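You operate a simulated robot arm through the tools that you are given. There is no shell and no other tool. Be economical: measure what you need, move in short steps, check, and stop when the job is done.

You run a simulated robot arm. Do the job below in one go: nothing can be reset, and whatever is moved stays where it is left.

JOB
Wash the empty ice maker through until it shows CLEAN.
Fine: water inlet valve open first, then WASH; afterwards switch off, shut the cover and the valve.

It is judged by the outcome, as a careful person would: the job done as asked, and still so three seconds after it is handed in. It fails if anything else is knocked over, pushed out of place, dropped, spilled or broken. Lids that push on must go on centred and level and be pressed home; caps that screw on are set level and turned clockwise until they are tight.

ROBOT AND FRAMES
A 7-joint arm with a two-finger gripper, fixed in place. Base frame: the origin is at the foot of the arm, x ahead of it, y to its left, z up. Units: mm, rad, N and s.
With the tool pointing down near the work surface it reaches from about 140 to 620 mm from the base axis. Its first joint turns from -1.152 to 1.152 rad. Payload 2.45 kg.
The tool frame sits at the grasp point between the pads (the TCP): z along the fingers, y along the line on which they close. The tips reach 26 mm beyond it. The gripper opens to 96 mm. The gripper's body begins 69 mm behind the TCP.
Orientation is that of the tool frame in the base frame, as a unit quaternion [x, y, z, w]. With the fingers straight down and closing along the base's y, the tool's x points along the base's -x, its y along +y and its z along -z.

CONTROLS
- The arm moves only by the tool send_rows. Its argument "plan" is one flat list of numbers, 6 for each row, row after row: the shift along the tool's x, y, z in m, then the turn, a rotation vector about the tool's x, y, z in rad. In form: [x, y, z, wx, wy, wz, x, y, z, wx, wy, wz, ...]. A call has 1 to 10 rows; each row is the pose to reach, as a shift and turn from the pose commanded when the call began, along the tool's axes at that moment. "grip" is the opening, from 0 (shut) to 1 (fully open), set as the call begins (left out, the last holds). Each row takes 0.2 s and may step no farther than 50 mm and 0.15 rad from the row before; otherwise, or with a gripper value out of range, the whole call is refused. Where a pose cannot be reached the arm comes as near as it can. A force on the tool above 50 N (or 10 N above the force at the start of the call, whichever is more), or a blocked arm, ends the call early, and 0.2 s more pass. The fingers move at their own pace and stop on an object; they squeeze with about 24 N. The grip force told is the motor's: it shows also when the fingers shut on nothing. Time passes only in rows, and 0.2 s behind the last, so rows that repeat a pose let the fingers close. The reply holds the time, the measured pose of the TCP, the force on the tool along the base axes, the opening and the grip force, in the units named above and with some noise, with the torque about the TCP (base axes, N m) and any sound that the robot's microphone picked up.
- Cameras (640 x 400 px; columns grow to the right, rows downward): "scene" is fixed at [145.2, -379.2, 1422.8]; the picture's right is [0.92, -0.40, 0.00], its down [-0.23, -0.52, -0.82] and it looks along [0.33, 0.75, -0.57] (base axes); focal length 313 px, centre (320, 200). "wrist" rides on the gripper at [82, 3, -98] in the tool frame; the picture's right is [-0.04, 1.00, 0.00], its down [-0.73, -0.03, -0.68] and it looks along [-0.68, -0.03, 0.73] (tool axes); focal length 256 px, centre (320, 200). There is no depth. A picture from a camera that has moved, and an enlarged one, comes with that camera's place and axes in the base frame and with its lens.
- get_image(camera): a new picture of that camera. The clock stands still meanwhile.
- inspect(camera, box): a new picture of the part [left, top, right, bottom] of that camera's present view, enlarged. The clock stands still meanwhile.
- job_done(): hands the job in; it is judged then, once.

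Work in short steps. Places have to be worked out from the pictures, the camera data and where the tool is seen: move nearer, look again, correct. Check each grasp and each placing, and mend what went wrong. You have 120 turns and 68 pictures in all, those below and enlarged ones among them. Open the gripper and draw the arm clear of the work before you hand the job in, unless the task says otherwise; then end with one line.

The tools are called after "Request:" by a JSON object that holds its "fn" and its "kwargs". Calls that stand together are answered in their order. send_rows: Moves the arm, as the interface text tells. Its arguments: {"type":"object","properties":{"plan":{"type":"array"},"grip":{"type":"number"}},"required":["plan"]} The other tools are called the same way: get_image (camera) takes a picture; inspect (camera, box) takes an enlarged picture of a part of a camera's view; job_done () hands the job in.

At the start:

```text
time: 0.0
position: [262.3, 332.4, 1097.3]
tool_rot: [0.0, 1.0, 0.0, 0.0]
ft_force: [-0.5, -0.7, 0.2]
ft_torque: [0.0, -0.01, -0.02]
opening: 96.1
grasp_force: 0.0
```

scene: 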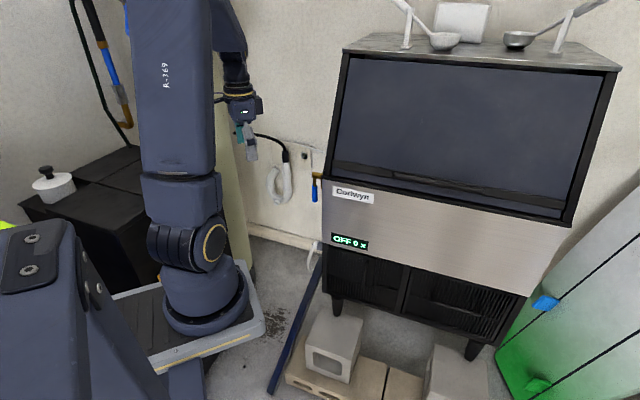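
wrist: 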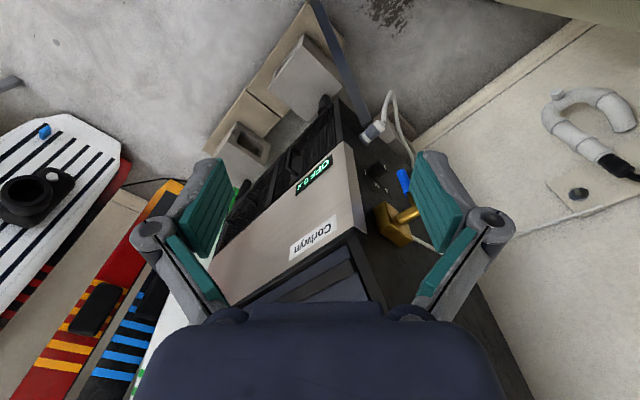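

I'll look closely at the ice maker's panel and the wall/valve area before moving.

Request:
{"fn": "inspect", "kwargs": {"camera": "scene", "box": [230, 120, 390, 280]}}

Request:
{"fn": "inspect", "kwargs": {"camera": "scene", "box": [310, 0, 640, 250]}}

Request:
{"fn": "inspect", "kwargs": {"camera": "wrist", "box": [210, 100, 450, 290]}}

```text
2.50 times, centred on (310, 200) of scene
camera zoom: at [145.2, -379.2, 1422.8], right [0.92, -0.4, 0.0], down [-0.23, -0.52, -0.82], along [0.33, 0.75, -0.57], focal length 783 px, centre (345, 200)
```

zoom: 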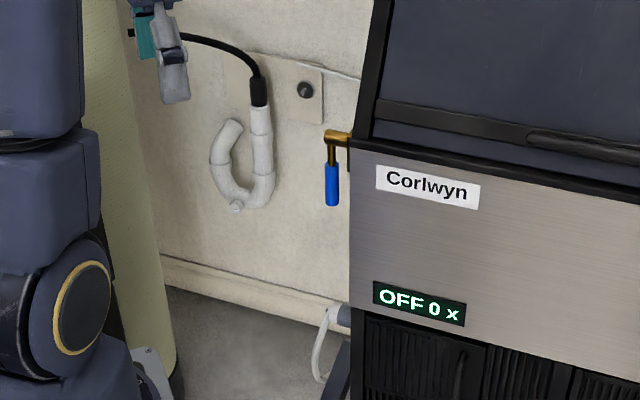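

```text
1.60 times, centred on (475, 125) of scene
camera zoom: at [145.2, -379.2, 1422.8], right [0.92, -0.4, 0.0], down [-0.23, -0.52, -0.82], along [0.33, 0.75, -0.57], focal length 501 px, centre (72, 320)
```

zoom: 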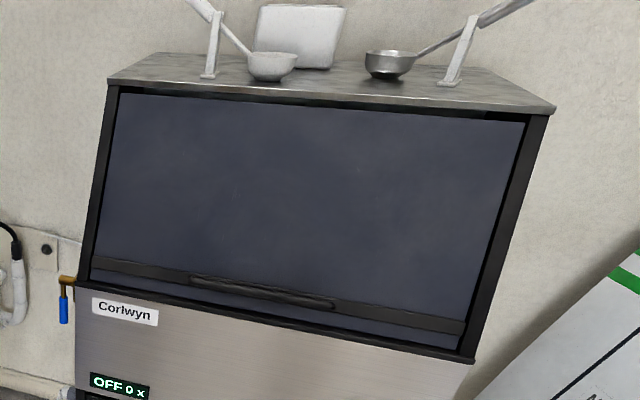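

```text
2.11 times, centred on (330, 195) of wrist
camera zoom: at [181.3, 333.4, 1195.8], right [0.04, 1.0, 0.0], down [0.73, -0.03, 0.68], along [0.68, -0.03, -0.73], focal length 539 px, centre (299, 210)
```

zoom: 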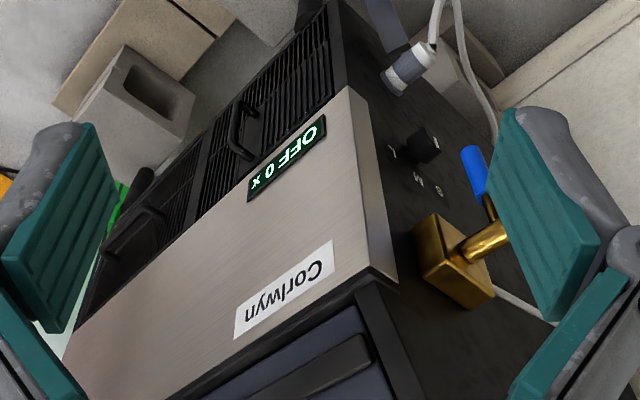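

Display is at about [556,302,703], and the machine is yawed so its left wall, with the valve and a knob, faces about (-0.78, 0.63). I'll swing the gripper over there and yaw it to view that wall.

Request:
{"fn": "send_rows", "kwargs": {"plan": [-0.018, 0.0313, 0.0095, 0, 0, 0.1125, -0.036, 0.0627, 0.019, 0, 0, 0.225, -0.054, 0.094, 0.0285, 0, 0, 0.3375, -0.072, 0.1253, 0.038, 0, 0, 0.45, -0.09, 0.1567, 0.0475, 0, 0, 0.5625, -0.108, 0.188, 0.057, 0, 0, 0.675]}}

Request:
{"fn": "get_image", "kwargs": {"camera": "wrist"}}

```text
time: 1.4
position: [371.0, 519.8, 1040.5]
tool_rot: [0.332, 0.943, -0.002, 0.0]
ft_force: [-0.6, -0.9, 0.4]
ft_torque: [0.01, 0.01, 0.02]
opening: 95.9
grasp_force: 0.1
```

```text
62 pictures are left
camera wrist: at [309.8, 572.0, 1139.0], right [0.66, 0.75, 0.0], down [0.55, -0.48, 0.68], along [0.51, -0.45, -0.73], focal length 256 px, centre (320, 200)
```

wrist: 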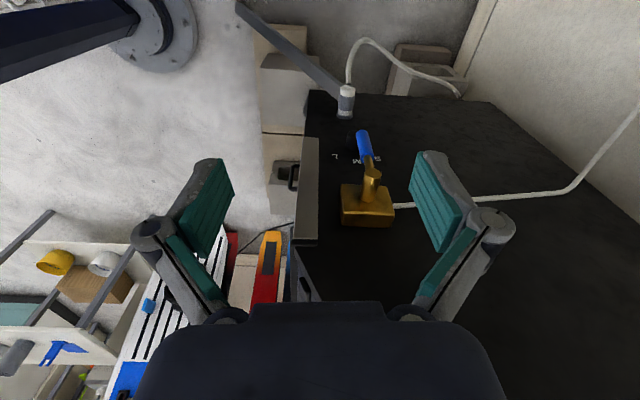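

Request:
{"fn": "inspect", "kwargs": {"camera": "wrist", "box": [290, 70, 450, 240]}}

```text
2.35 times, centred on (370, 155) of wrist
camera zoom: at [309.8, 572.0, 1139.0], right [0.66, 0.75, 0.0], down [0.55, -0.48, 0.68], along [0.51, -0.45, -0.73], focal length 602 px, centre (202, 306)
```

zoom: 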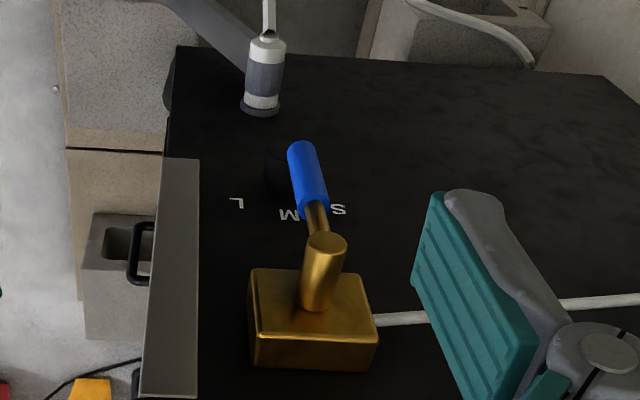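

The small knob is an S/M/L size selector, not WASH; the lever hangs across the horizontal pipe, so the valve is closed. I'll look for the OFF/WASH switch, perhaps behind a cover.

Request:
{"fn": "inspect", "kwargs": {"camera": "scene", "box": [310, 210, 550, 370]}}

Request:
{"fn": "inspect", "kwargs": {"camera": "scene", "box": [310, 130, 590, 230]}}

```text
2.50 times, centred on (430, 290) of scene
camera zoom: at [145.2, -379.3, 1422.8], right [0.92, -0.4, 0.0], down [-0.23, -0.52, -0.82], along [0.33, 0.75, -0.57], focal length 783 px, centre (45, -25)
```

zoom: 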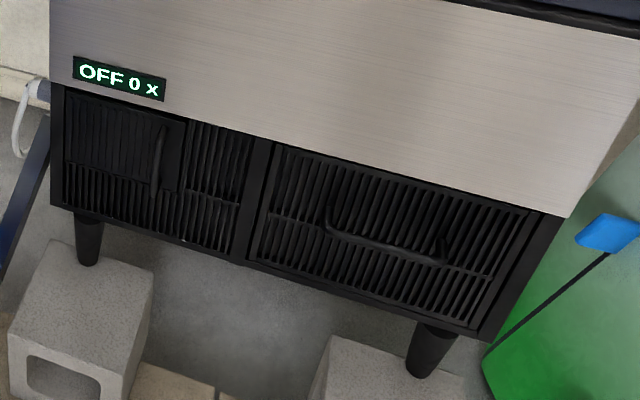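

```text
2.29 times, centred on (450, 180) of scene
camera zoom: at [145.2, -379.3, 1422.8], right [0.92, -0.4, 0.0], down [-0.23, -0.52, -0.82], along [0.33, 0.75, -0.57], focal length 716 px, centre (23, 246)
```

zoom: 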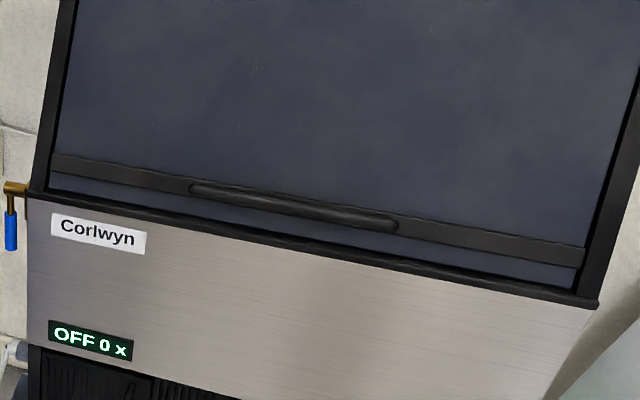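

The small door with a vertical handle just under the display is likely the switch cover. Valve first: the hub is at about [505,491,875] and the blue grip hangs straight down to z≈767. I'll pitch the tool to near horizontal, facing the side wall, at a safe height.

Request:
{"fn": "send_rows", "kwargs": {"plan": [-0.006, 0.002, 0.006, 0, -0.15, 0, -0.012, 0.004, 0.012, 0, -0.3, 0, -0.018, 0.006, 0.018, 0, -0.45, 0, -0.024, 0.008, 0.024, 0, -0.6, 0, -0.03, 0.011, 0.03, 0, -0.75, 0, -0.036, 0.013, 0.036, 0, -0.9, 0, -0.042, 0.015, 0.042, 0, -1.05, 0, -0.048, 0.017, 0.048, 0, -1.2, 0, -0.053, 0.019, 0.054, 0, -1.35, 0, -0.058, 0.021, 0.06, 0, -1.5, 0], "grip": 0}}

Request:
{"fn": "get_image", "kwargs": {"camera": "wrist"}}

Request:
{"fn": "get_image", "kwargs": {"camera": "scene"}}

```text
time: 3.6
position: [448.4, 475.1, 997.3]
tool_rot: [0.236, 0.761, -0.15, 0.586]
ft_force: [0.4, -0.2, -0.8]
ft_torque: [-0.01, -0.07, 0.0]
opening: 0.0
grasp_force: 24.2
out of reach, approached as far as the arm can: row 5, 6, 7, 8, 9, 10
```

```text
58 pictures are left
camera wrist: at [353.7, 541.6, 945.7], right [0.54, 0.84, 0.09], down [-0.42, 0.18, 0.89], along [0.73, -0.52, 0.45], focal length 256 px, centre (320, 200)
```

wrist: 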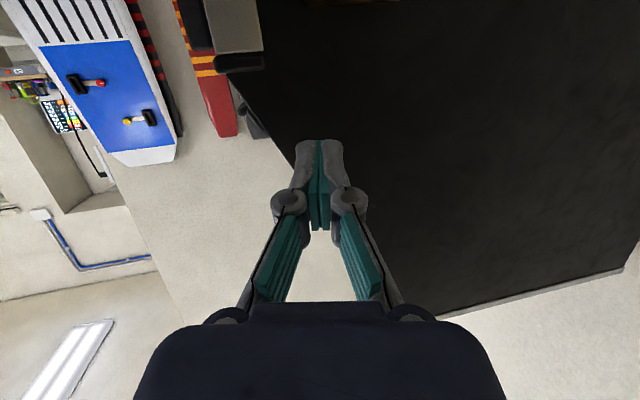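

```text
57 pictures are left
```

scene: 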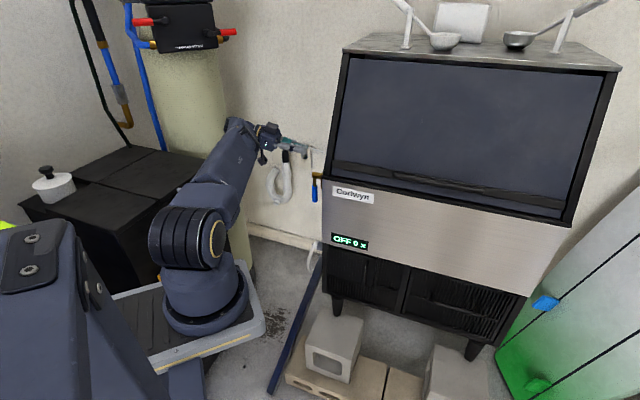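

The tool is now about 16° below horizontal, facing the wall, which is usable as a peg. With fingers shut, I'll move to just outside and behind (machine rear side) of the lever, at grip height.

Request:
{"fn": "send_rows", "kwargs": {"plan": [0.02, 0.03, 0, 0, 0, 0, 0.06, 0.05, 0.002, 0, 0, 0, 0.1, 0.06, 0.003, 0, 0, 0, 0.14, 0.0667, 0.004, 0, 0, 0, 0.18, 0.0667, 0.005, 0, 0, 0]}}

Request:
{"fn": "get_image", "kwargs": {"camera": "wrist"}}

Request:
{"fn": "inspect", "kwargs": {"camera": "scene", "box": [230, 120, 390, 280]}}

```text
time: 4.8
position: [436.3, 470.8, 919.4]
tool_rot: [0.235, 0.761, -0.149, 0.586]
ft_force: [0.3, -1.2, -0.1]
ft_torque: [-0.02, -0.02, 0.02]
opening: 0.0
grasp_force: 24.1
out of reach, approached as far as the arm can: row 1, 2, 3, 4, 5
```

```text
56 pictures are left
camera wrist: at [339.9, 537.0, 868.8], right [0.54, 0.83, 0.09], down [-0.42, 0.18, 0.89], along [0.72, -0.52, 0.45], focal length 256 px, centre (320, 200)
```

wrist: 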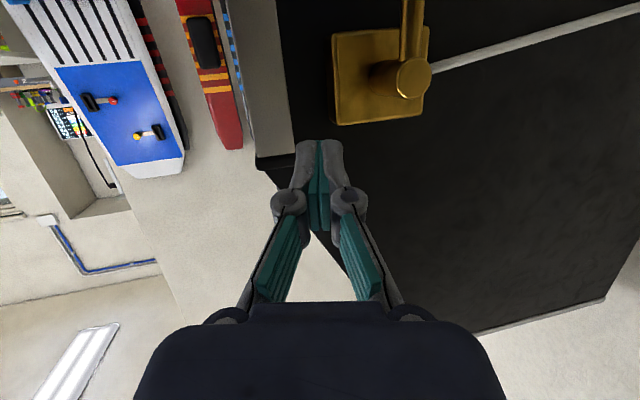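

```text
2.50 times, centred on (310, 200) of scene
camera zoom: at [145.2, -379.3, 1422.8], right [0.92, -0.4, 0.0], down [-0.23, -0.52, -0.82], along [0.33, 0.75, -0.57], focal length 783 px, centre (345, 200)
```

zoom: 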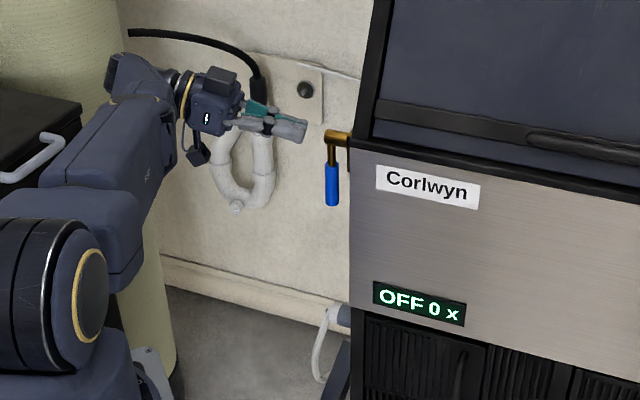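

That side position is blocked by the first joint's limit (wrist azimuth about 66°). I'll yaw the tool back toward +x, so the wrist stays at a smaller azimuth, and raise it.

Request:
{"fn": "send_rows", "kwargs": {"plan": [-0.011, -0.002, 0.003, -0.125, 0.006, -0.035, -0.023, -0.004, 0.005, -0.25, 0.0125, -0.07, -0.034, -0.006, 0.008, -0.375, 0.019, -0.105, -0.046, -0.008, 0.011, -0.5, 0.025, -0.14]}}

```text
time: 5.8
position: [449.5, 451.2, 960.7]
tool_rot: [0.034, 0.796, 0.005, 0.604]
ft_force: [-0.1, -0.4, -0.4]
ft_torque: [0.01, -0.01, -0.01]
opening: 0.0
grasp_force: 24.5
out of reach, approached as far as the arm can: row 1
```

Now over the top of the hub to just behind the lever, still above it.

Request:
{"fn": "send_rows", "kwargs": {"plan": [-0.004, 0.026, 0.02, 0, 0, 0, -0.009, 0.051, 0.04, 0, 0, 0, -0.013, 0.077, 0.06, 0, 0, 0]}}

Request:
{"fn": "inspect", "kwargs": {"camera": "scene", "box": [230, 120, 390, 280]}}

```text
time: 6.6
position: [512.3, 525.1, 962.1]
tool_rot: [0.033, 0.796, 0.006, 0.604]
ft_force: [0.2, -0.4, 0.4]
ft_torque: [0.01, -0.01, 0.0]
opening: 0.0
grasp_force: 23.7
```

```text
2.50 times, centred on (310, 200) of scene
camera zoom: at [145.2, -379.3, 1422.8], right [0.92, -0.4, 0.0], down [-0.23, -0.52, -0.82], along [0.33, 0.75, -0.57], focal length 783 px, centre (345, 200)
```

zoom: 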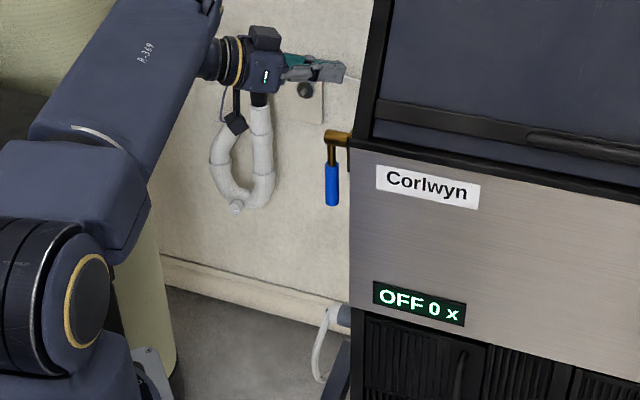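

Tip projects as expected. Now descend behind the lever to grip height.

Request:
{"fn": "send_rows", "kwargs": {"plan": [0.035, -0.002, 0.01, 0, 0, 0, 0.07, -0.0036, 0.02, 0, 0, 0, 0.105, -0.0054, 0.03, 0, 0, 0, 0.141, -0.0072, 0.0397, 0, 0, 0]}}

Request:
{"fn": "inspect", "kwargs": {"camera": "scene", "box": [230, 120, 390, 280]}}

Request:
{"fn": "get_image", "kwargs": {"camera": "wrist"}}

```text
time: 7.6
position: [515.3, 524.3, 814.6]
tool_rot: [0.034, 0.796, 0.004, 0.604]
ft_force: [0.8, 0.3, 0.0]
ft_torque: [-0.01, 0.06, -0.02]
opening: 0.0
grasp_force: 24.1
```

```text
2.50 times, centred on (310, 200) of scene
camera zoom: at [145.2, -379.2, 1422.8], right [0.92, -0.4, 0.0], down [-0.23, -0.52, -0.82], along [0.33, 0.75, -0.57], focal length 783 px, centre (345, 200)
```

zoom: 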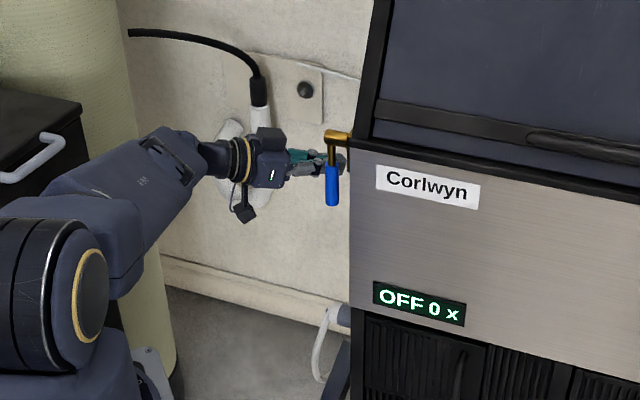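

```text
52 pictures are left
camera wrist: at [397.5, 533.6, 762.3], right [0.06, 0.99, 0.09], down [-0.46, -0.05, 0.89], along [0.89, -0.09, 0.45], focal length 256 px, centre (320, 200)
```

wrist: 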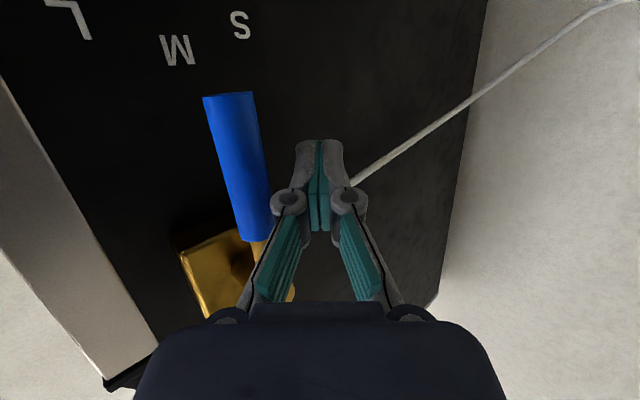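

The finger peg is just behind the blue grip. I'll push gently toward the machine's front (counter-clockwise as seen from outside, the usual opening sense), watching the force.

Request:
{"fn": "send_rows", "kwargs": {"plan": [-0.0027, 0.0005, 0.0096, 0, 0, 0, 0.004, -0.012, 0.006, 0, 0, 0, 0.009, -0.023, 0.002, 0, 0, 0, 0.014, -0.035, -0.0027, 0, 0, 0]}}

Request:
{"fn": "get_image", "kwargs": {"camera": "wrist"}}

```text
time: 8.6
position: [502.9, 490.9, 799.9]
tool_rot: [0.032, 0.797, 0.007, 0.603]
ft_force: [-10.8, 16.2, 3.3]
ft_torque: [-0.15, -0.02, -0.68]
opening: 0.0
grasp_force: 23.9
out of reach, approached as far as the arm can: row 1
```

```text
51 pictures are left
camera wrist: at [388.0, 501.6, 748.4], right [0.05, 0.99, 0.09], down [-0.46, -0.05, 0.89], along [0.89, -0.09, 0.45], focal length 256 px, centre (320, 200)
```

wrist: 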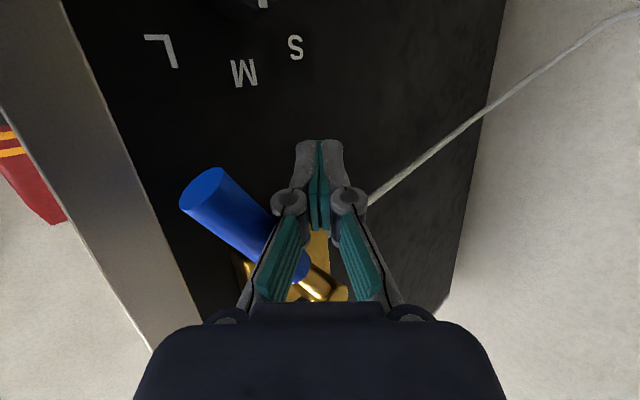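

It turns freely that way. I continue along the arc about the hub to lift the lever to horizontal.

Request:
{"fn": "send_rows", "kwargs": {"plan": [-0.002, -0.014, -0.007, 0, 0, 0, -0.0046, -0.0273, -0.0145, 0, 0, 0, -0.012, -0.038, -0.0245, 0, 0, 0, -0.0208, -0.048, -0.0346, 0, 0, 0, -0.03, -0.0535, -0.0415, 0, 0, 0, -0.0404, -0.0573, -0.0479, 0, 0, 0]}}

Request:
{"fn": "get_image", "kwargs": {"camera": "wrist"}}

Request:
{"fn": "inspect", "kwargs": {"camera": "scene", "box": [230, 120, 390, 280]}}

```text
time: 10.0
position: [467.3, 433.0, 846.7]
tool_rot: [0.033, 0.797, 0.004, 0.603]
ft_force: [-1.0, 4.8, -13.4]
ft_torque: [0.09, -0.55, -0.22]
opening: 0.1
grasp_force: 24.8
```

```text
50 pictures are left
camera wrist: at [350.8, 442.2, 795.1], right [0.06, 0.99, 0.09], down [-0.45, -0.05, 0.89], along [0.89, -0.09, 0.45], focal length 256 px, centre (320, 200)
```

wrist: 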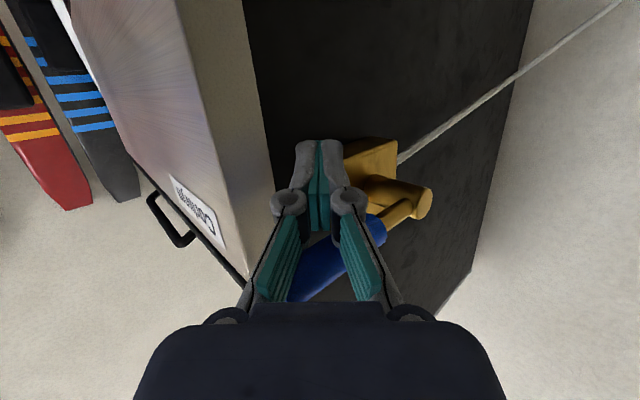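

```text
2.50 times, centred on (310, 200) of scene
camera zoom: at [145.4, -378.9, 1422.9], right [0.92, -0.4, 0.0], down [-0.23, -0.52, -0.82], along [0.33, 0.75, -0.57], focal length 783 px, centre (345, 200)
```

zoom: 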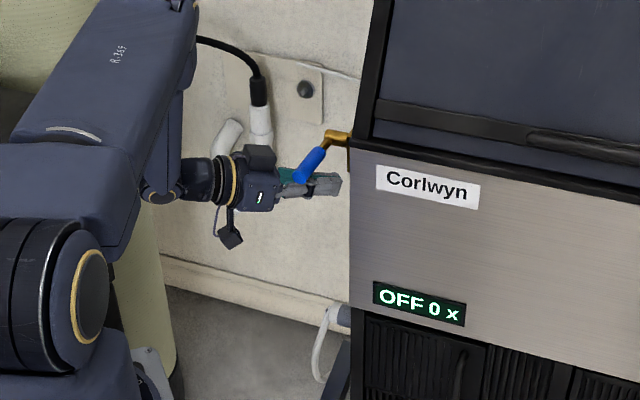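

The lever looks horizontal (about at its stop). I'll nudge it up a few mm more to confirm the stop and watch the display.

Request:
{"fn": "send_rows", "kwargs": {"plan": [-0.004, 0, -0.001, 0, 0, 0, -0.009, 0, -0.002, 0, 0, 0]}}

Request:
{"fn": "inspect", "kwargs": {"camera": "scene", "box": [300, 160, 380, 260]}}

```text
time: 10.5
position: [462.5, 432.7, 846.6]
tool_rot: [0.029, 0.803, 0.005, 0.595]
ft_force: [-2.9, 0.5, -5.5]
ft_torque: [0.07, -0.3, -0.08]
opening: 0.0
grasp_force: 24.5
stopped in row 2: the force on the tool passed its limit at 57 N (the readings are from after the stop); the commanded pose is now the measured one
```

```text
4.00 times, centred on (340, 210) of scene
camera zoom: at [145.2, -379.1, 1422.9], right [0.92, -0.4, 0.0], down [-0.23, -0.52, -0.82], along [0.33, 0.75, -0.57], focal length 1252 px, centre (240, 160)
```

zoom: 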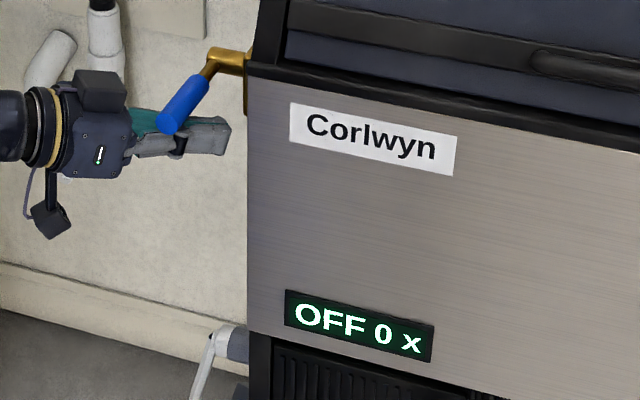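

Hit a hard stop at 57 N: the valve is fully open. Now I drop away from the lever and retreat parallel to the side wall, past the front corner.

Request:
{"fn": "send_rows", "kwargs": {"plan": [0.0287, -0.0013, 0.0087, 0, 0, 0, 0.039, -0.034, -0.013, 0, 0, 0, 0.05, -0.066, -0.035, 0, 0, 0, 0.061, -0.099, -0.057, 0, 0, 0]}}

```text
time: 11.5
position: [387.1, 337.1, 801.0]
tool_rot: [0.03, 0.802, 0.005, 0.597]
ft_force: [0.5, 0.5, -0.1]
ft_torque: [-0.02, -0.03, 0.03]
opening: 0.0
grasp_force: 24.2
```

Request:
{"fn": "send_rows", "kwargs": {"plan": [0.0094, -0.034, 0.0137, -0.123, 0.0056, -0.0373, 0.0187, -0.068, 0.0274, -0.246, 0.011, -0.0746, 0.028, -0.102, 0.041, -0.369, 0.0167, -0.112, 0.0375, -0.136, 0.055, -0.491, 0.022, -0.149, 0.0469, -0.17, 0.0686, -0.614, 0.028, -0.186, 0.056, -0.204, 0.082, -0.737, 0.033, -0.224, 0.0656, -0.238, 0.096, -0.86, 0.039, -0.261], "grip": 0.6}}

Request:
{"fn": "get_image", "kwargs": {"camera": "wrist"}}

Request:
{"fn": "get_image", "kwargs": {"camera": "scene"}}

```text
time: 13.1
position: [301.7, 304.5, 703.5]
tool_rot: [-0.32, 0.743, 0.178, 0.561]
ft_force: [-0.5, 0.0, 0.2]
ft_torque: [0.01, 0.01, -0.06]
opening: 57.6
grasp_force: 0.0
out of reach, approached as far as the arm can: row 3, 4, 5, 6, 7
```

```text
47 pictures are left
camera wrist: at [216.4, 221.7, 656.1], right [-0.67, 0.74, -0.06], down [-0.35, -0.24, 0.91], along [0.66, 0.62, 0.42], focal length 256 px, centre (320, 200)
```

wrist: 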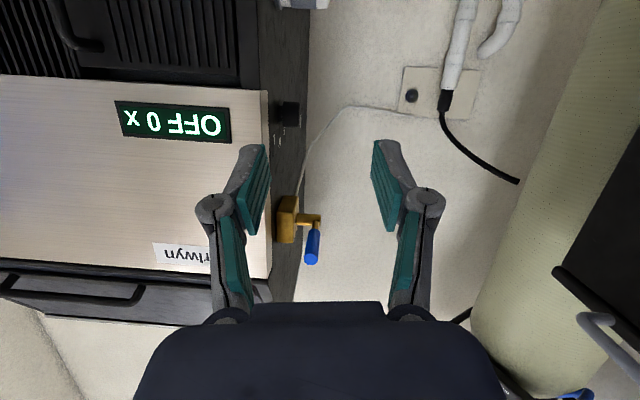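

```text
46 pictures are left
```

scene: 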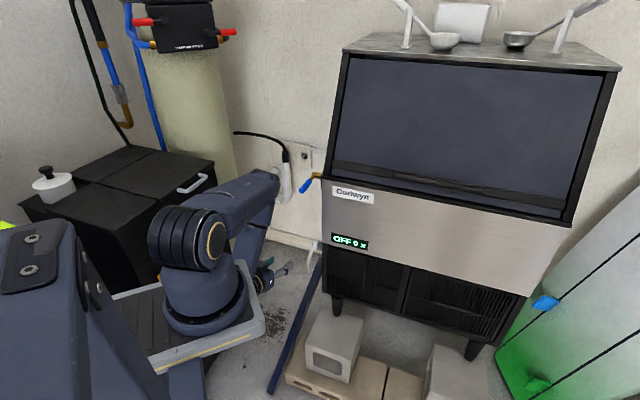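

The pose stalled short (folded too near the base). I'll shift outward along the machine front, keeping about 140 mm clear of it.

Request:
{"fn": "send_rows", "kwargs": {"plan": [0.001, -0.042, 0.01, 0, 0, 0, 0.002, -0.085, 0.02, 0, 0, 0, 0.003, -0.127, 0.03, 0, 0, 0, 0.004, -0.17, 0.04, 0, 0, 0, 0.005, -0.212, 0.05, 0, 0, 0]}}

Request:
{"fn": "get_image", "kwargs": {"camera": "wrist"}}

```text
time: 14.3
position: [394.3, 297.8, 692.0]
tool_rot: [-0.313, 0.746, 0.124, 0.574]
ft_force: [0.5, 0.7, 0.4]
ft_torque: [0.0, 0.04, 0.06]
opening: 57.5
grasp_force: 0.0
out of reach, approached as far as the arm can: row 1, 2, 3, 4, 5
```

```text
45 pictures are left
camera wrist: at [304.7, 220.1, 646.2], right [-0.6, 0.79, -0.14], down [-0.4, -0.15, 0.9], along [0.69, 0.6, 0.41], focal length 256 px, centre (320, 200)
```

wrist: 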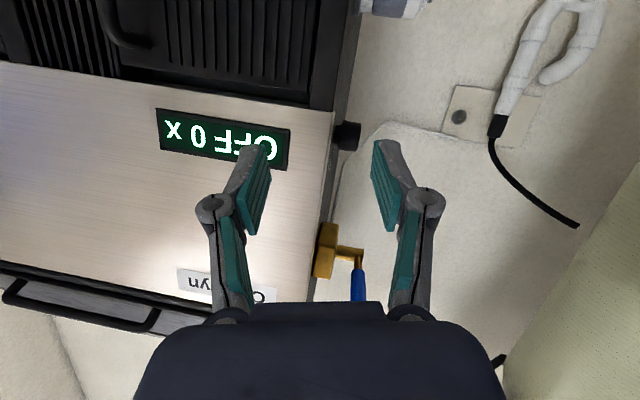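

The wrist seems to be near a joint limit. I'll raise the arm and pitch the tool downward (an easier posture) while moving in front of the machine.

Request:
{"fn": "send_rows", "kwargs": {"plan": [-0.019, -0.022, -0.0155, 0, 0.15, 0, -0.038, -0.045, -0.031, 0, 0.3, 0, -0.057, -0.067, -0.046, 0, 0.45, 0, -0.075, -0.09, -0.062, 0, 0.6, 0, -0.094, -0.112, -0.077, 0, 0.75, 0, -0.113, -0.1345, -0.0927, 0, 0.9, 0]}}

```text
time: 15.7
position: [421.5, 180.7, 853.5]
tool_rot: [-0.335, 0.922, -0.023, 0.193]
ft_force: [0.0, -0.7, -0.4]
ft_torque: [0.03, 0.0, 0.0]
opening: 57.9
grasp_force: 0.0
out of reach, approached as far as the arm can: row 2, 3
```

Request:
{"fn": "get_image", "kwargs": {"camera": "wrist"}}

```text
44 pictures are left
camera wrist: at [325.8, 121.9, 916.7], right [-0.58, 0.8, -0.16], down [0.28, 0.38, 0.88], along [0.76, 0.47, -0.45], focal length 256 px, centre (320, 200)
```

wrist: 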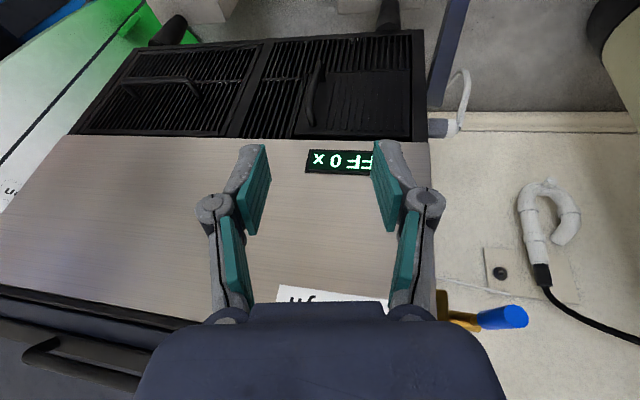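

Request:
{"fn": "inspect", "kwargs": {"camera": "wrist", "box": [230, 20, 450, 160]}}

```text
2.86 times, centred on (340, 90) of wrist
camera zoom: at [325.8, 121.9, 916.7], right [-0.58, 0.8, -0.16], down [0.28, 0.38, 0.88], along [0.76, 0.47, -0.45], focal length 731 px, centre (263, 514)
```

zoom: 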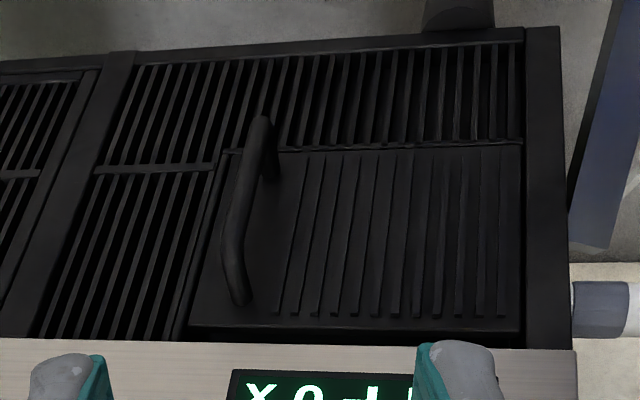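

The cover's vertical handle is about [592,244,585] (z 530–640), with the cover hinged on its left near (494,353). I'll move to a pre-grasp 80 mm out, with the tool tilted 45° facing the front squarely.

Request:
{"fn": "send_rows", "kwargs": {"plan": [-0.006, -0.005, 0.041, -0.045, -0.075, -0.016, -0.0115, -0.0104, 0.0824, -0.09, -0.15, -0.032, -0.017, -0.0155, 0.1236, -0.135, -0.226, -0.048, -0.023, -0.0207, 0.165, -0.179, -0.301, -0.065, -0.029, -0.026, 0.206, -0.224, -0.377, -0.081, -0.0346, -0.0311, 0.2472, -0.269, -0.452, -0.097]}}

Request:
{"fn": "get_image", "kwargs": {"camera": "wrist"}}

Request:
{"fn": "inspect", "kwargs": {"camera": "scene", "box": [290, 200, 450, 320]}}

```text
time: 17.1
position: [559.0, 198.8, 643.0]
tool_rot: [-0.399, 0.833, 0.165, 0.346]
ft_force: [0.1, -0.4, 0.5]
ft_torque: [0.03, 0.0, 0.04]
opening: 57.9
grasp_force: 0.2
```

```text
42 pictures are left
camera wrist: at [476.5, 101.0, 653.8], right [-0.76, 0.65, 0.03], down [0.04, 0.01, 1.0], along [0.65, 0.76, -0.04], focal length 256 px, centre (320, 200)
```

wrist: 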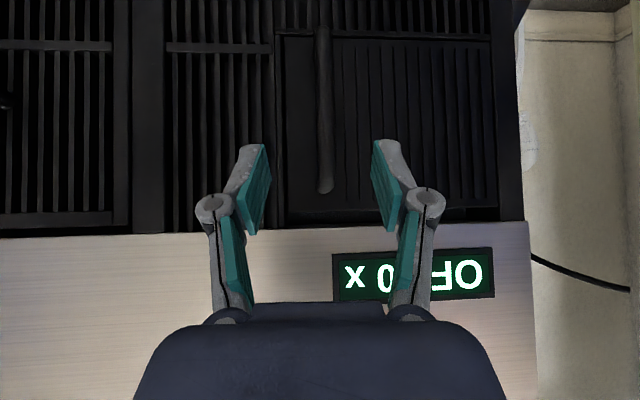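

```text
3.33 times, centred on (370, 260) of scene
camera zoom: at [145.2, -379.3, 1422.8], right [0.92, -0.4, 0.0], down [-0.23, -0.52, -0.82], along [0.33, 0.75, -0.57], focal length 1044 px, centre (153, 0)
```

zoom: 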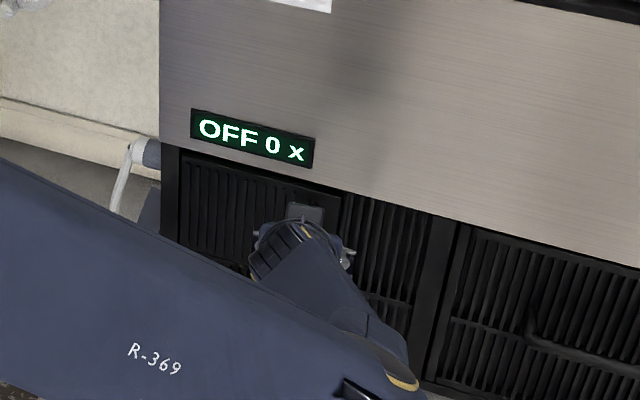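

Well aligned: the handle (z 521–639) is centred between the fingers. I'll advance along the tool axis and close on it.

Request:
{"fn": "send_rows", "kwargs": {"plan": [0, 0.002, 0.025, 0, 0, 0, 0, 0.003, 0.05, 0, 0, 0, 0, 0.003, 0.073, 0, 0, 0]}}

Request:
{"fn": "send_rows", "kwargs": {"plan": [0, 0, 0, 0, 0, 0, 0, 0, 0, 0, 0, 0, 0, 0, 0, 0, 0, 0, 0, 0, 0, 0, 0, 0], "grip": 0}}

Request:
{"fn": "get_image", "kwargs": {"camera": "wrist"}}

```text
time: 17.9
position: [597.0, 238.8, 607.1]
tool_rot: [-0.401, 0.835, 0.165, 0.339]
ft_force: [-13.8, -15.8, 0.4]
ft_torque: [0.17, 0.29, 0.64]
opening: 63.9
grasp_force: 4.1
out of reach, approached as far as the arm can: row 1, 2, 3
```

```text
time: 18.9
position: [597.4, 236.4, 607.1]
tool_rot: [-0.402, 0.834, 0.164, 0.339]
ft_force: [-19.3, -32.1, -1.2]
ft_torque: [-0.31, 0.03, 1.2]
opening: 60.7
grasp_force: 24.2
```

```text
40 pictures are left
camera wrist: at [515.6, 138.8, 621.5], right [-0.76, 0.65, 0.03], down [0.06, 0.02, 1.0], along [0.64, 0.76, -0.05], focal length 256 px, centre (320, 200)
```

wrist: 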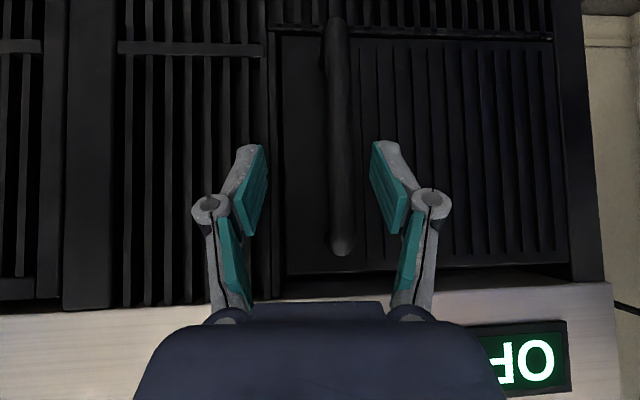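

The fingertips touched the panel and one is caught on it. I back off 12 mm, then close.

Request:
{"fn": "send_rows", "kwargs": {"plan": [0.004, 0, -0.004, 0, 0, 0, 0.0085, 0, -0.0085, 0, 0, 0], "grip": 0.6}}

Request:
{"fn": "send_rows", "kwargs": {"plan": [0, 0, 0, 0, 0, 0, 0, 0, 0, 0, 0, 0, 0, 0, 0, 0, 0, 0, 0, 0, 0, 0, 0, 0], "grip": 0}}

Request:
{"fn": "get_image", "kwargs": {"camera": "wrist"}}

```text
time: 19.5
position: [592.2, 233.0, 615.1]
tool_rot: [-0.399, 0.834, 0.165, 0.343]
ft_force: [-0.4, 0.3, -0.2]
ft_torque: [0.03, 0.0, -0.02]
opening: 58.0
grasp_force: 0.1
out of reach, approached as far as the arm can: row 1, 2
```

```text
time: 20.5
position: [584.2, 236.5, 611.8]
tool_rot: [-0.405, 0.831, 0.174, 0.339]
ft_force: [-27.9, 9.2, 0.1]
ft_torque: [0.0, -0.79, -0.04]
opening: 10.5
grasp_force: 37.5
```

```text
39 pictures are left
camera wrist: at [504.4, 136.9, 624.7], right [-0.77, 0.63, 0.04], down [0.06, 0.01, 1.0], along [0.63, 0.77, -0.04], focal length 256 px, centre (320, 200)
```

wrist: 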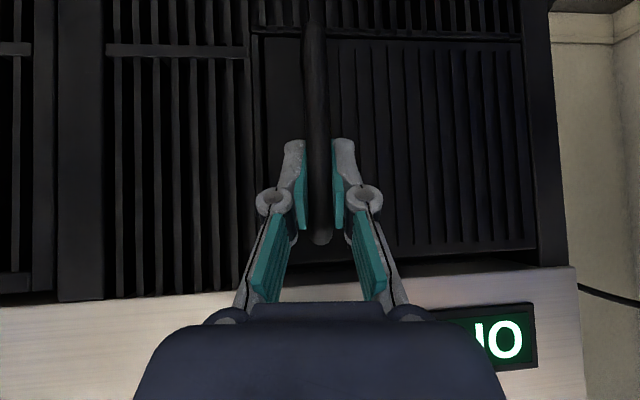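

The handle is gripped (opening 10.5 mm). I'll pull it about 10° open along an arc about the left hinge, easing the side strain.

Request:
{"fn": "send_rows", "kwargs": {"plan": [0.005, 0.0075, -0.003, 0, 0, 0, 0.013, 0.011, -0.01, 0, 0, 0, 0.021, 0.0148, -0.017, 0, 0, 0]}}

Request:
{"fn": "get_image", "kwargs": {"camera": "wrist"}}

```text
time: 21.3
position: [566.9, 224.0, 622.8]
tool_rot: [-0.404, 0.831, 0.174, 0.339]
ft_force: [-16.7, 35.8, -21.1]
ft_torque: [0.12, 0.15, -0.08]
opening: 11.3
grasp_force: 38.4
out of reach, approached as far as the arm can: row 1, 2, 3
```

```text
38 pictures are left
camera wrist: at [486.8, 123.9, 635.3], right [-0.77, 0.63, 0.04], down [0.06, 0.0, 1.0], along [0.63, 0.77, -0.04], focal length 256 px, centre (320, 200)
```

wrist: 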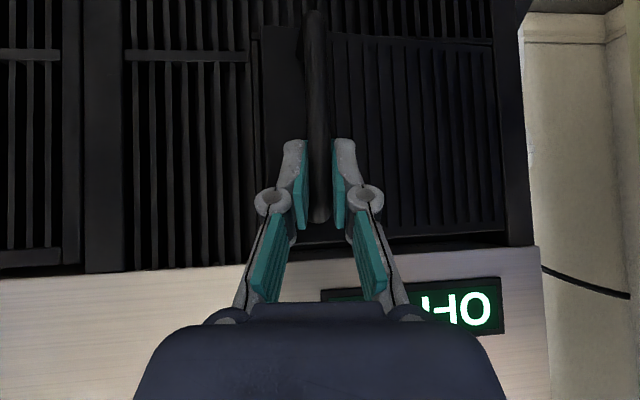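

The cover swings on its left hinge. Continue to about 30° with a matching tool yaw.

Request:
{"fn": "send_rows", "kwargs": {"plan": [0.01, 0.006, -0.007, 0.053, 0, 0.053, 0.0205, 0.012, -0.0135, 0.106, 0, 0.106, 0.031, 0.018, -0.02, 0.16, 0, 0.16, 0.041, 0.0244, -0.027, 0.213, 0, 0.212]}}

Request:
{"fn": "get_image", "kwargs": {"camera": "wrist"}}

```text
time: 21.9
position: [561.8, 215.9, 642.0]
tool_rot: [-0.36, 0.853, 0.164, 0.34]
ft_force: [-0.5, 2.7, -0.5]
ft_torque: [-0.28, 0.41, -0.04]
opening: 11.7
grasp_force: 38.9
out of reach, approached as far as the arm can: row 1, 2
stopped in row 2: the force on the tool passed its limit at 87 N (the readings are from after the stop); the commanded pose is now the measured one
```

```text
37 pictures are left
camera wrist: at [473.2, 124.2, 655.5], right [-0.7, 0.71, 0.06], down [0.08, -0.01, 1.0], along [0.71, 0.71, -0.05], focal length 256 px, centre (320, 200)
```

wrist: 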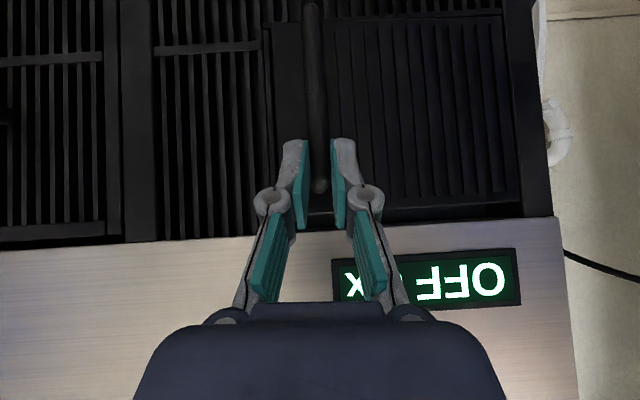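

The grip slid up to the handle's end because the wrist pitch is at its limit. I'll release, back off and check how far the cover is open.

Request:
{"fn": "send_rows", "kwargs": {"plan": [0, 0, 0, 0, 0, 0, 0, 0, 0, 0, 0, 0, 0, 0, -0.03, 0, 0, 0, 0, 0, -0.06, 0, 0, 0], "grip": 0.6}}

Request:
{"fn": "get_image", "kwargs": {"camera": "wrist"}}

```text
time: 22.9
position: [533.8, 183.7, 684.9]
tool_rot: [-0.36, 0.854, 0.163, 0.34]
ft_force: [-0.1, -0.7, 1.1]
ft_torque: [-0.01, 0.03, -0.01]
opening: 57.7
grasp_force: 0.0
```

```text
36 pictures are left
camera wrist: at [444.7, 92.3, 698.5], right [-0.7, 0.71, 0.06], down [0.08, -0.01, 1.0], along [0.71, 0.71, -0.05], focal length 256 px, centre (320, 200)
```

wrist: 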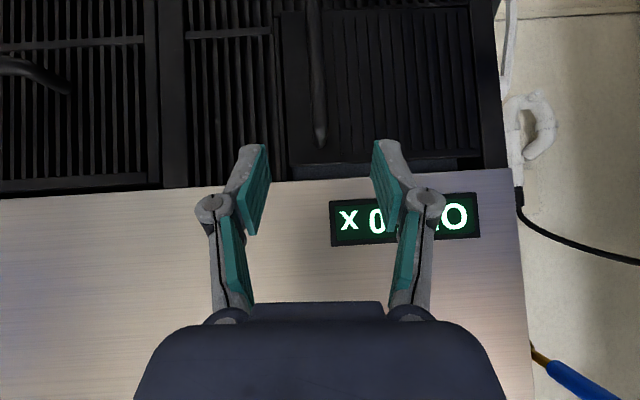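

Request:
{"fn": "inspect", "kwargs": {"camera": "wrist", "box": [230, 0, 510, 190]}}

```text
2.11 times, centred on (370, 95) of wrist
camera zoom: at [444.7, 92.3, 698.5], right [-0.7, 0.71, 0.06], down [0.08, -0.01, 1.0], along [0.71, 0.71, -0.05], focal length 539 px, centre (215, 421)
```

zoom: 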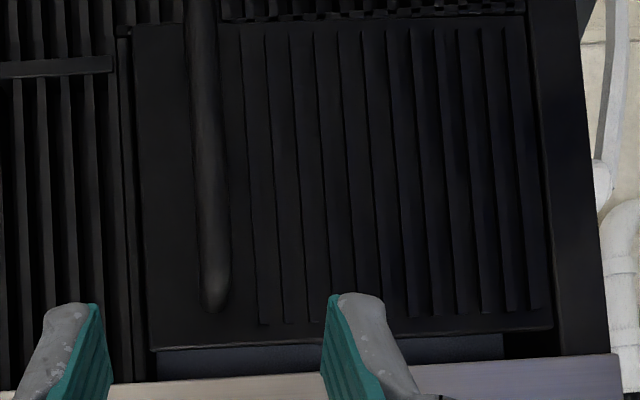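

I'll re-grasp with a steeper (65°) tool pitch, which gives the wrist more freedom at this height. First, a pre-grasp 60 mm in front of the handle.

Request:
{"fn": "send_rows", "kwargs": {"plan": [0.014, -0.003, 0.026, -0.006, 0.112, -0.029, 0.028, -0.0055, 0.052, -0.012, 0.225, -0.057, 0.0414, -0.0085, 0.078, -0.018, 0.337, -0.086]}}

Request:
{"fn": "get_image", "kwargs": {"camera": "wrist"}}

```text
time: 23.7
position: [556.6, 196.9, 600.5]
tool_rot: [-0.422, 0.881, 0.092, 0.195]
ft_force: [0.6, 0.0, -0.4]
ft_torque: [0.01, -0.01, -0.01]
opening: 57.7
grasp_force: 0.0
```

```text
34 pictures are left
camera wrist: at [481.8, 108.0, 654.7], right [-0.75, 0.66, 0.01], down [0.26, 0.28, 0.93], along [0.6, 0.7, -0.38], focal length 256 px, centre (320, 200)
```

wrist: 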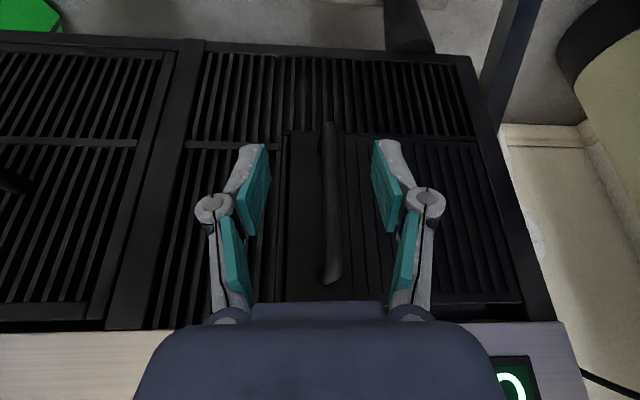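

Request:
{"fn": "send_rows", "kwargs": {"plan": [-0.02, 0.0024, 0.015, 0, 0, 0, -0.04, 0.0048, 0.0297, 0, 0, 0]}}

Request:
{"fn": "send_rows", "kwargs": {"plan": [0, 0, 0, 0, 0, 0, 0, 0, 0, 0, 0, 0, 0, 0, 0, 0, 0, 0], "grip": 0}}

```text
time: 24.3
position: [583.4, 238.5, 589.7]
tool_rot: [-0.421, 0.88, 0.093, 0.197]
ft_force: [-0.2, -1.0, 0.0]
ft_torque: [-0.01, 0.01, -0.02]
opening: 57.8
grasp_force: 0.0
```

```text
time: 25.1
position: [583.7, 238.7, 589.4]
tool_rot: [-0.42, 0.881, 0.094, 0.197]
ft_force: [0.7, -1.4, -0.4]
ft_torque: [0.03, -0.09, 0.05]
opening: 10.5
grasp_force: 24.8
```

Cleanly gripped with no strain. Pull open about 12° with matching yaw.

Request:
{"fn": "send_rows", "kwargs": {"plan": [0.009, 0.002, -0.004, 0.028, 0, 0.06, 0.018, 0.005, -0.008, 0.056, 0, 0.12, 0.0266, 0.0081, -0.0123, 0.085, 0, 0.181]}}

```text
time: 25.9
position: [557.1, 223.7, 591.0]
tool_rot: [-0.331, 0.918, 0.076, 0.204]
ft_force: [-4.5, 11.1, 2.6]
ft_torque: [-0.29, 0.43, -0.06]
opening: 10.3
grasp_force: 37.2
```

Request:
{"fn": "send_rows", "kwargs": {"plan": [0.0145, 0.0025, -0.007, 0.049, 0, 0.104, 0.029, 0.0062, -0.0136, 0.098, -0.001, 0.208, 0.044, 0.015, -0.0205, 0.153, -0.001, 0.325, 0.0585, 0.0255, -0.0274, 0.208, -0.002, 0.443]}}

Request:
{"fn": "get_image", "kwargs": {"camera": "wrist"}}

```text
time: 26.7
position: [508.8, 212.3, 591.1]
tool_rot: [-0.173, 0.96, 0.051, 0.213]
ft_force: [0.3, 4.8, -3.9]
ft_torque: [-0.49, -0.2, -0.02]
opening: 10.3
grasp_force: 37.3
stopped in row 4: the force on the tool passed its limit at 53 N (the readings are from after the stop); the commanded pose is now the measured one
```

```text
33 pictures are left
camera wrist: at [399.7, 172.4, 645.0], right [-0.32, 0.95, 0.04], down [0.37, 0.08, 0.93], along [0.87, 0.31, -0.38], focal length 256 px, centre (320, 200)
```

wrist: 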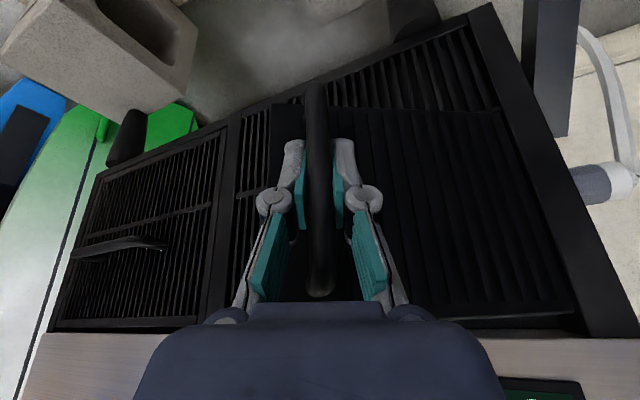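

Open about 32°; a circle fit gives the hinge axis at about (500,355) with radius 143. Continue opening along that circle.

Request:
{"fn": "send_rows", "kwargs": {"plan": [0.0117, 0.0047, -0.0054, 0.047, -0.002, 0.1, 0.0234, 0.0108, -0.0108, 0.094, -0.005, 0.199, 0.035, 0.0188, -0.016, 0.137, -0.007, 0.289, 0.0457, 0.028, -0.0209, 0.179, -0.01, 0.379, 0.0556, 0.0383, -0.025, 0.222, -0.012, 0.47, 0.0646, 0.0497, -0.0291, 0.265, -0.015, 0.56]}}

Request:
{"fn": "get_image", "kwargs": {"camera": "wrist"}}

Request:
{"fn": "get_image", "kwargs": {"camera": "scene"}}

```text
time: 28.1
position: [425.8, 233.2, 590.2]
tool_rot: [0.129, 0.967, -0.018, 0.219]
ft_force: [-1.6, -3.2, 14.1]
ft_torque: [-0.37, 0.56, 0.07]
opening: 10.3
grasp_force: 37.7
```

```text
32 pictures are left
camera wrist: at [314.3, 263.9, 644.7], right [0.29, 0.96, 0.04], down [0.35, -0.14, 0.93], along [0.89, -0.26, -0.37], focal length 256 px, centre (320, 200)
```

wrist: 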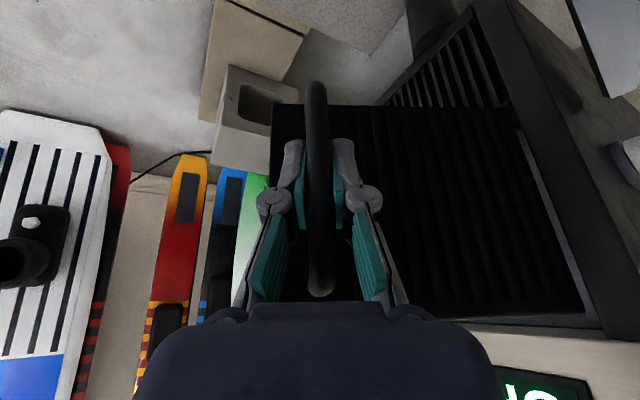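

```text
31 pictures are left
```

scene: 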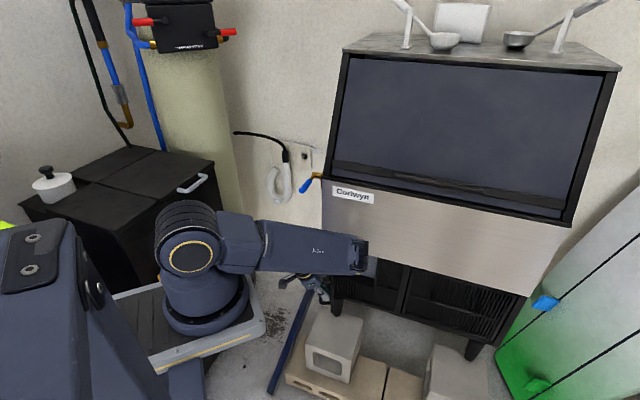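

Cover is about 68° open. A bit further to about 85°, then release and lift away.

Request:
{"fn": "send_rows", "kwargs": {"plan": [0.0135, 0.0053, -0.006, 0.043, -0.002, 0.09, 0.026, 0.0122, -0.012, 0.085, -0.004, 0.18, 0.0375, 0.0197, -0.0174, 0.128, -0.007, 0.271]}}

Request:
{"fn": "send_rows", "kwargs": {"plan": [0, 0, 0, 0, 0, 0, 0, 0, 0, 0, 0, 0, 0, 0, -0.04, 0, 0, 0, 0, 0, -0.08, 0, 0, 0, 0, 0, -0.12, 0, 0, 0], "grip": 0.5}}

Request:
{"fn": "get_image", "kwargs": {"camera": "wrist"}}

```text
time: 28.9
position: [390.7, 264.2, 590.4]
tool_rot: [0.271, 0.937, -0.048, 0.214]
ft_force: [0.9, 0.7, 8.1]
ft_torque: [-0.6, 0.06, 0.08]
opening: 10.0
grasp_force: 37.9
```

```text
time: 30.1
position: [345.9, 288.4, 699.5]
tool_rot: [0.271, 0.937, -0.05, 0.215]
ft_force: [-0.1, -0.4, -0.2]
ft_torque: [0.04, 0.02, 0.01]
opening: 47.9
grasp_force: 0.0
```

```text
30 pictures are left
camera wrist: at [248.5, 349.8, 753.6], right [0.56, 0.83, 0.04], down [0.29, -0.24, 0.93], along [0.78, -0.51, -0.37], focal length 256 px, centre (320, 200)
```

wrist: 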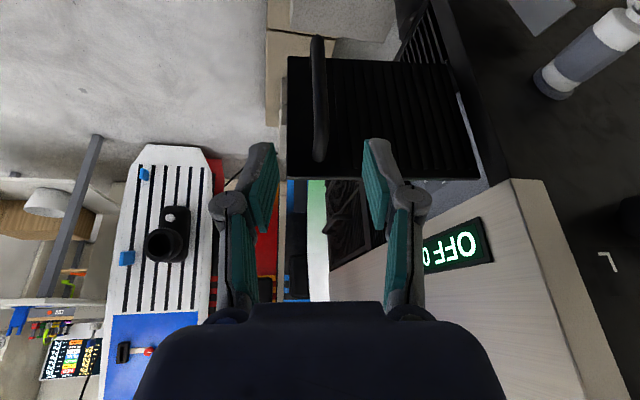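

Request:
{"fn": "inspect", "kwargs": {"camera": "scene", "box": [290, 210, 450, 330]}}

```text
3.33 times, centred on (370, 270) of scene
camera zoom: at [145.2, -379.3, 1422.8], right [0.92, -0.4, 0.0], down [-0.23, -0.52, -0.82], along [0.33, 0.75, -0.57], focal length 1044 px, centre (153, -33)
```

zoom: 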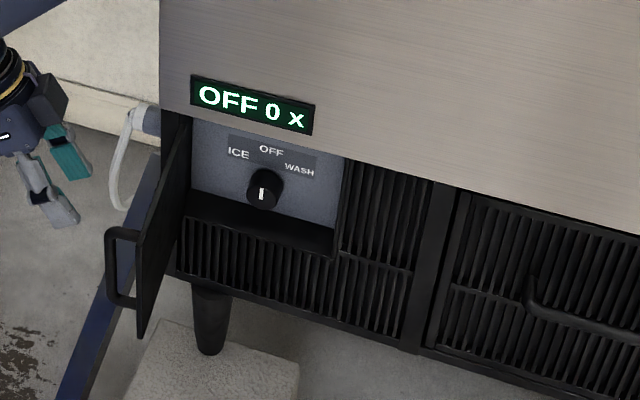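

Behind the cover is an ICE/OFF/WASH rotary knob, OFF at the top and WASH to the right (clockwise). I'll move up and over the open cover, yawing round to face the front again.

Request:
{"fn": "send_rows", "kwargs": {"plan": [-0.0184, 0.0012, 0.0022, -0.0624, 0.0033, -0.131, -0.0368, 0.0023, 0.0044, -0.1247, 0.0066, -0.262, -0.0552, 0.0035, 0.0067, -0.187, 0.01, -0.393, -0.0736, 0.0047, 0.0089, -0.2494, 0.013, -0.524, -0.092, 0.0058, 0.011, -0.312, 0.0165, -0.6545, -0.11, 0.007, 0.0133, -0.374, 0.02, -0.785, -0.1287, 0.0082, 0.0155, -0.4365, 0.023, -0.916, -0.147, 0.0094, 0.0178, -0.499, 0.026, -1.047, -0.1655, 0.0105, 0.02, -0.561, 0.03, -1.178, -0.184, 0.0117, 0.0222, -0.6235, 0.033, -1.309]}}

```text
time: 32.3
position: [500.5, 203.3, 758.4]
tool_rot: [-0.418, 0.881, 0.106, 0.194]
ft_force: [0.3, 0.5, -0.7]
ft_torque: [0.0, 0.03, -0.01]
opening: 47.9
grasp_force: 0.0
```

Request:
{"fn": "send_rows", "kwargs": {"plan": [0.0065, 0.0005, 0.03, 0, -0.11, 0, 0.013, 0.001, 0.059, 0, -0.22, 0, 0.0195, 0.0016, 0.0885, 0, -0.33, 0, 0.0257, 0.0022, 0.118, 0, -0.44, 0]}}

Request:
{"fn": "get_image", "kwargs": {"camera": "wrist"}}

```text
time: 33.3
position: [545.2, 213.6, 678.5]
tool_rot: [-0.391, 0.819, 0.199, 0.369]
ft_force: [0.1, 0.6, 0.1]
ft_torque: [0.02, 0.0, -0.01]
opening: 48.0
grasp_force: 0.0
out of reach, approached as far as the arm can: row 4
```

```text
28 pictures are left
camera wrist: at [464.7, 113.8, 680.7], right [-0.77, 0.63, 0.07], down [0.03, -0.07, 1.0], along [0.64, 0.77, 0.04], focal length 256 px, centre (320, 200)
```

wrist: 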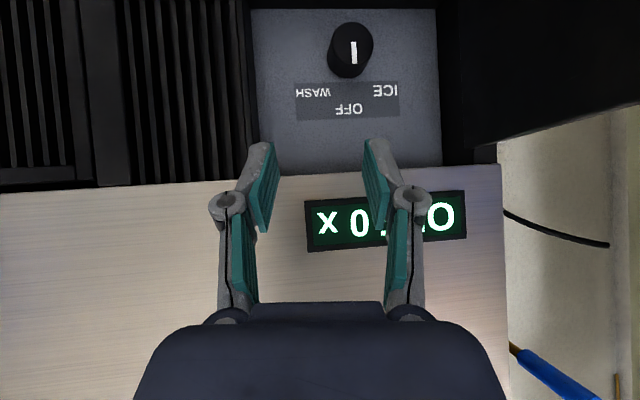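

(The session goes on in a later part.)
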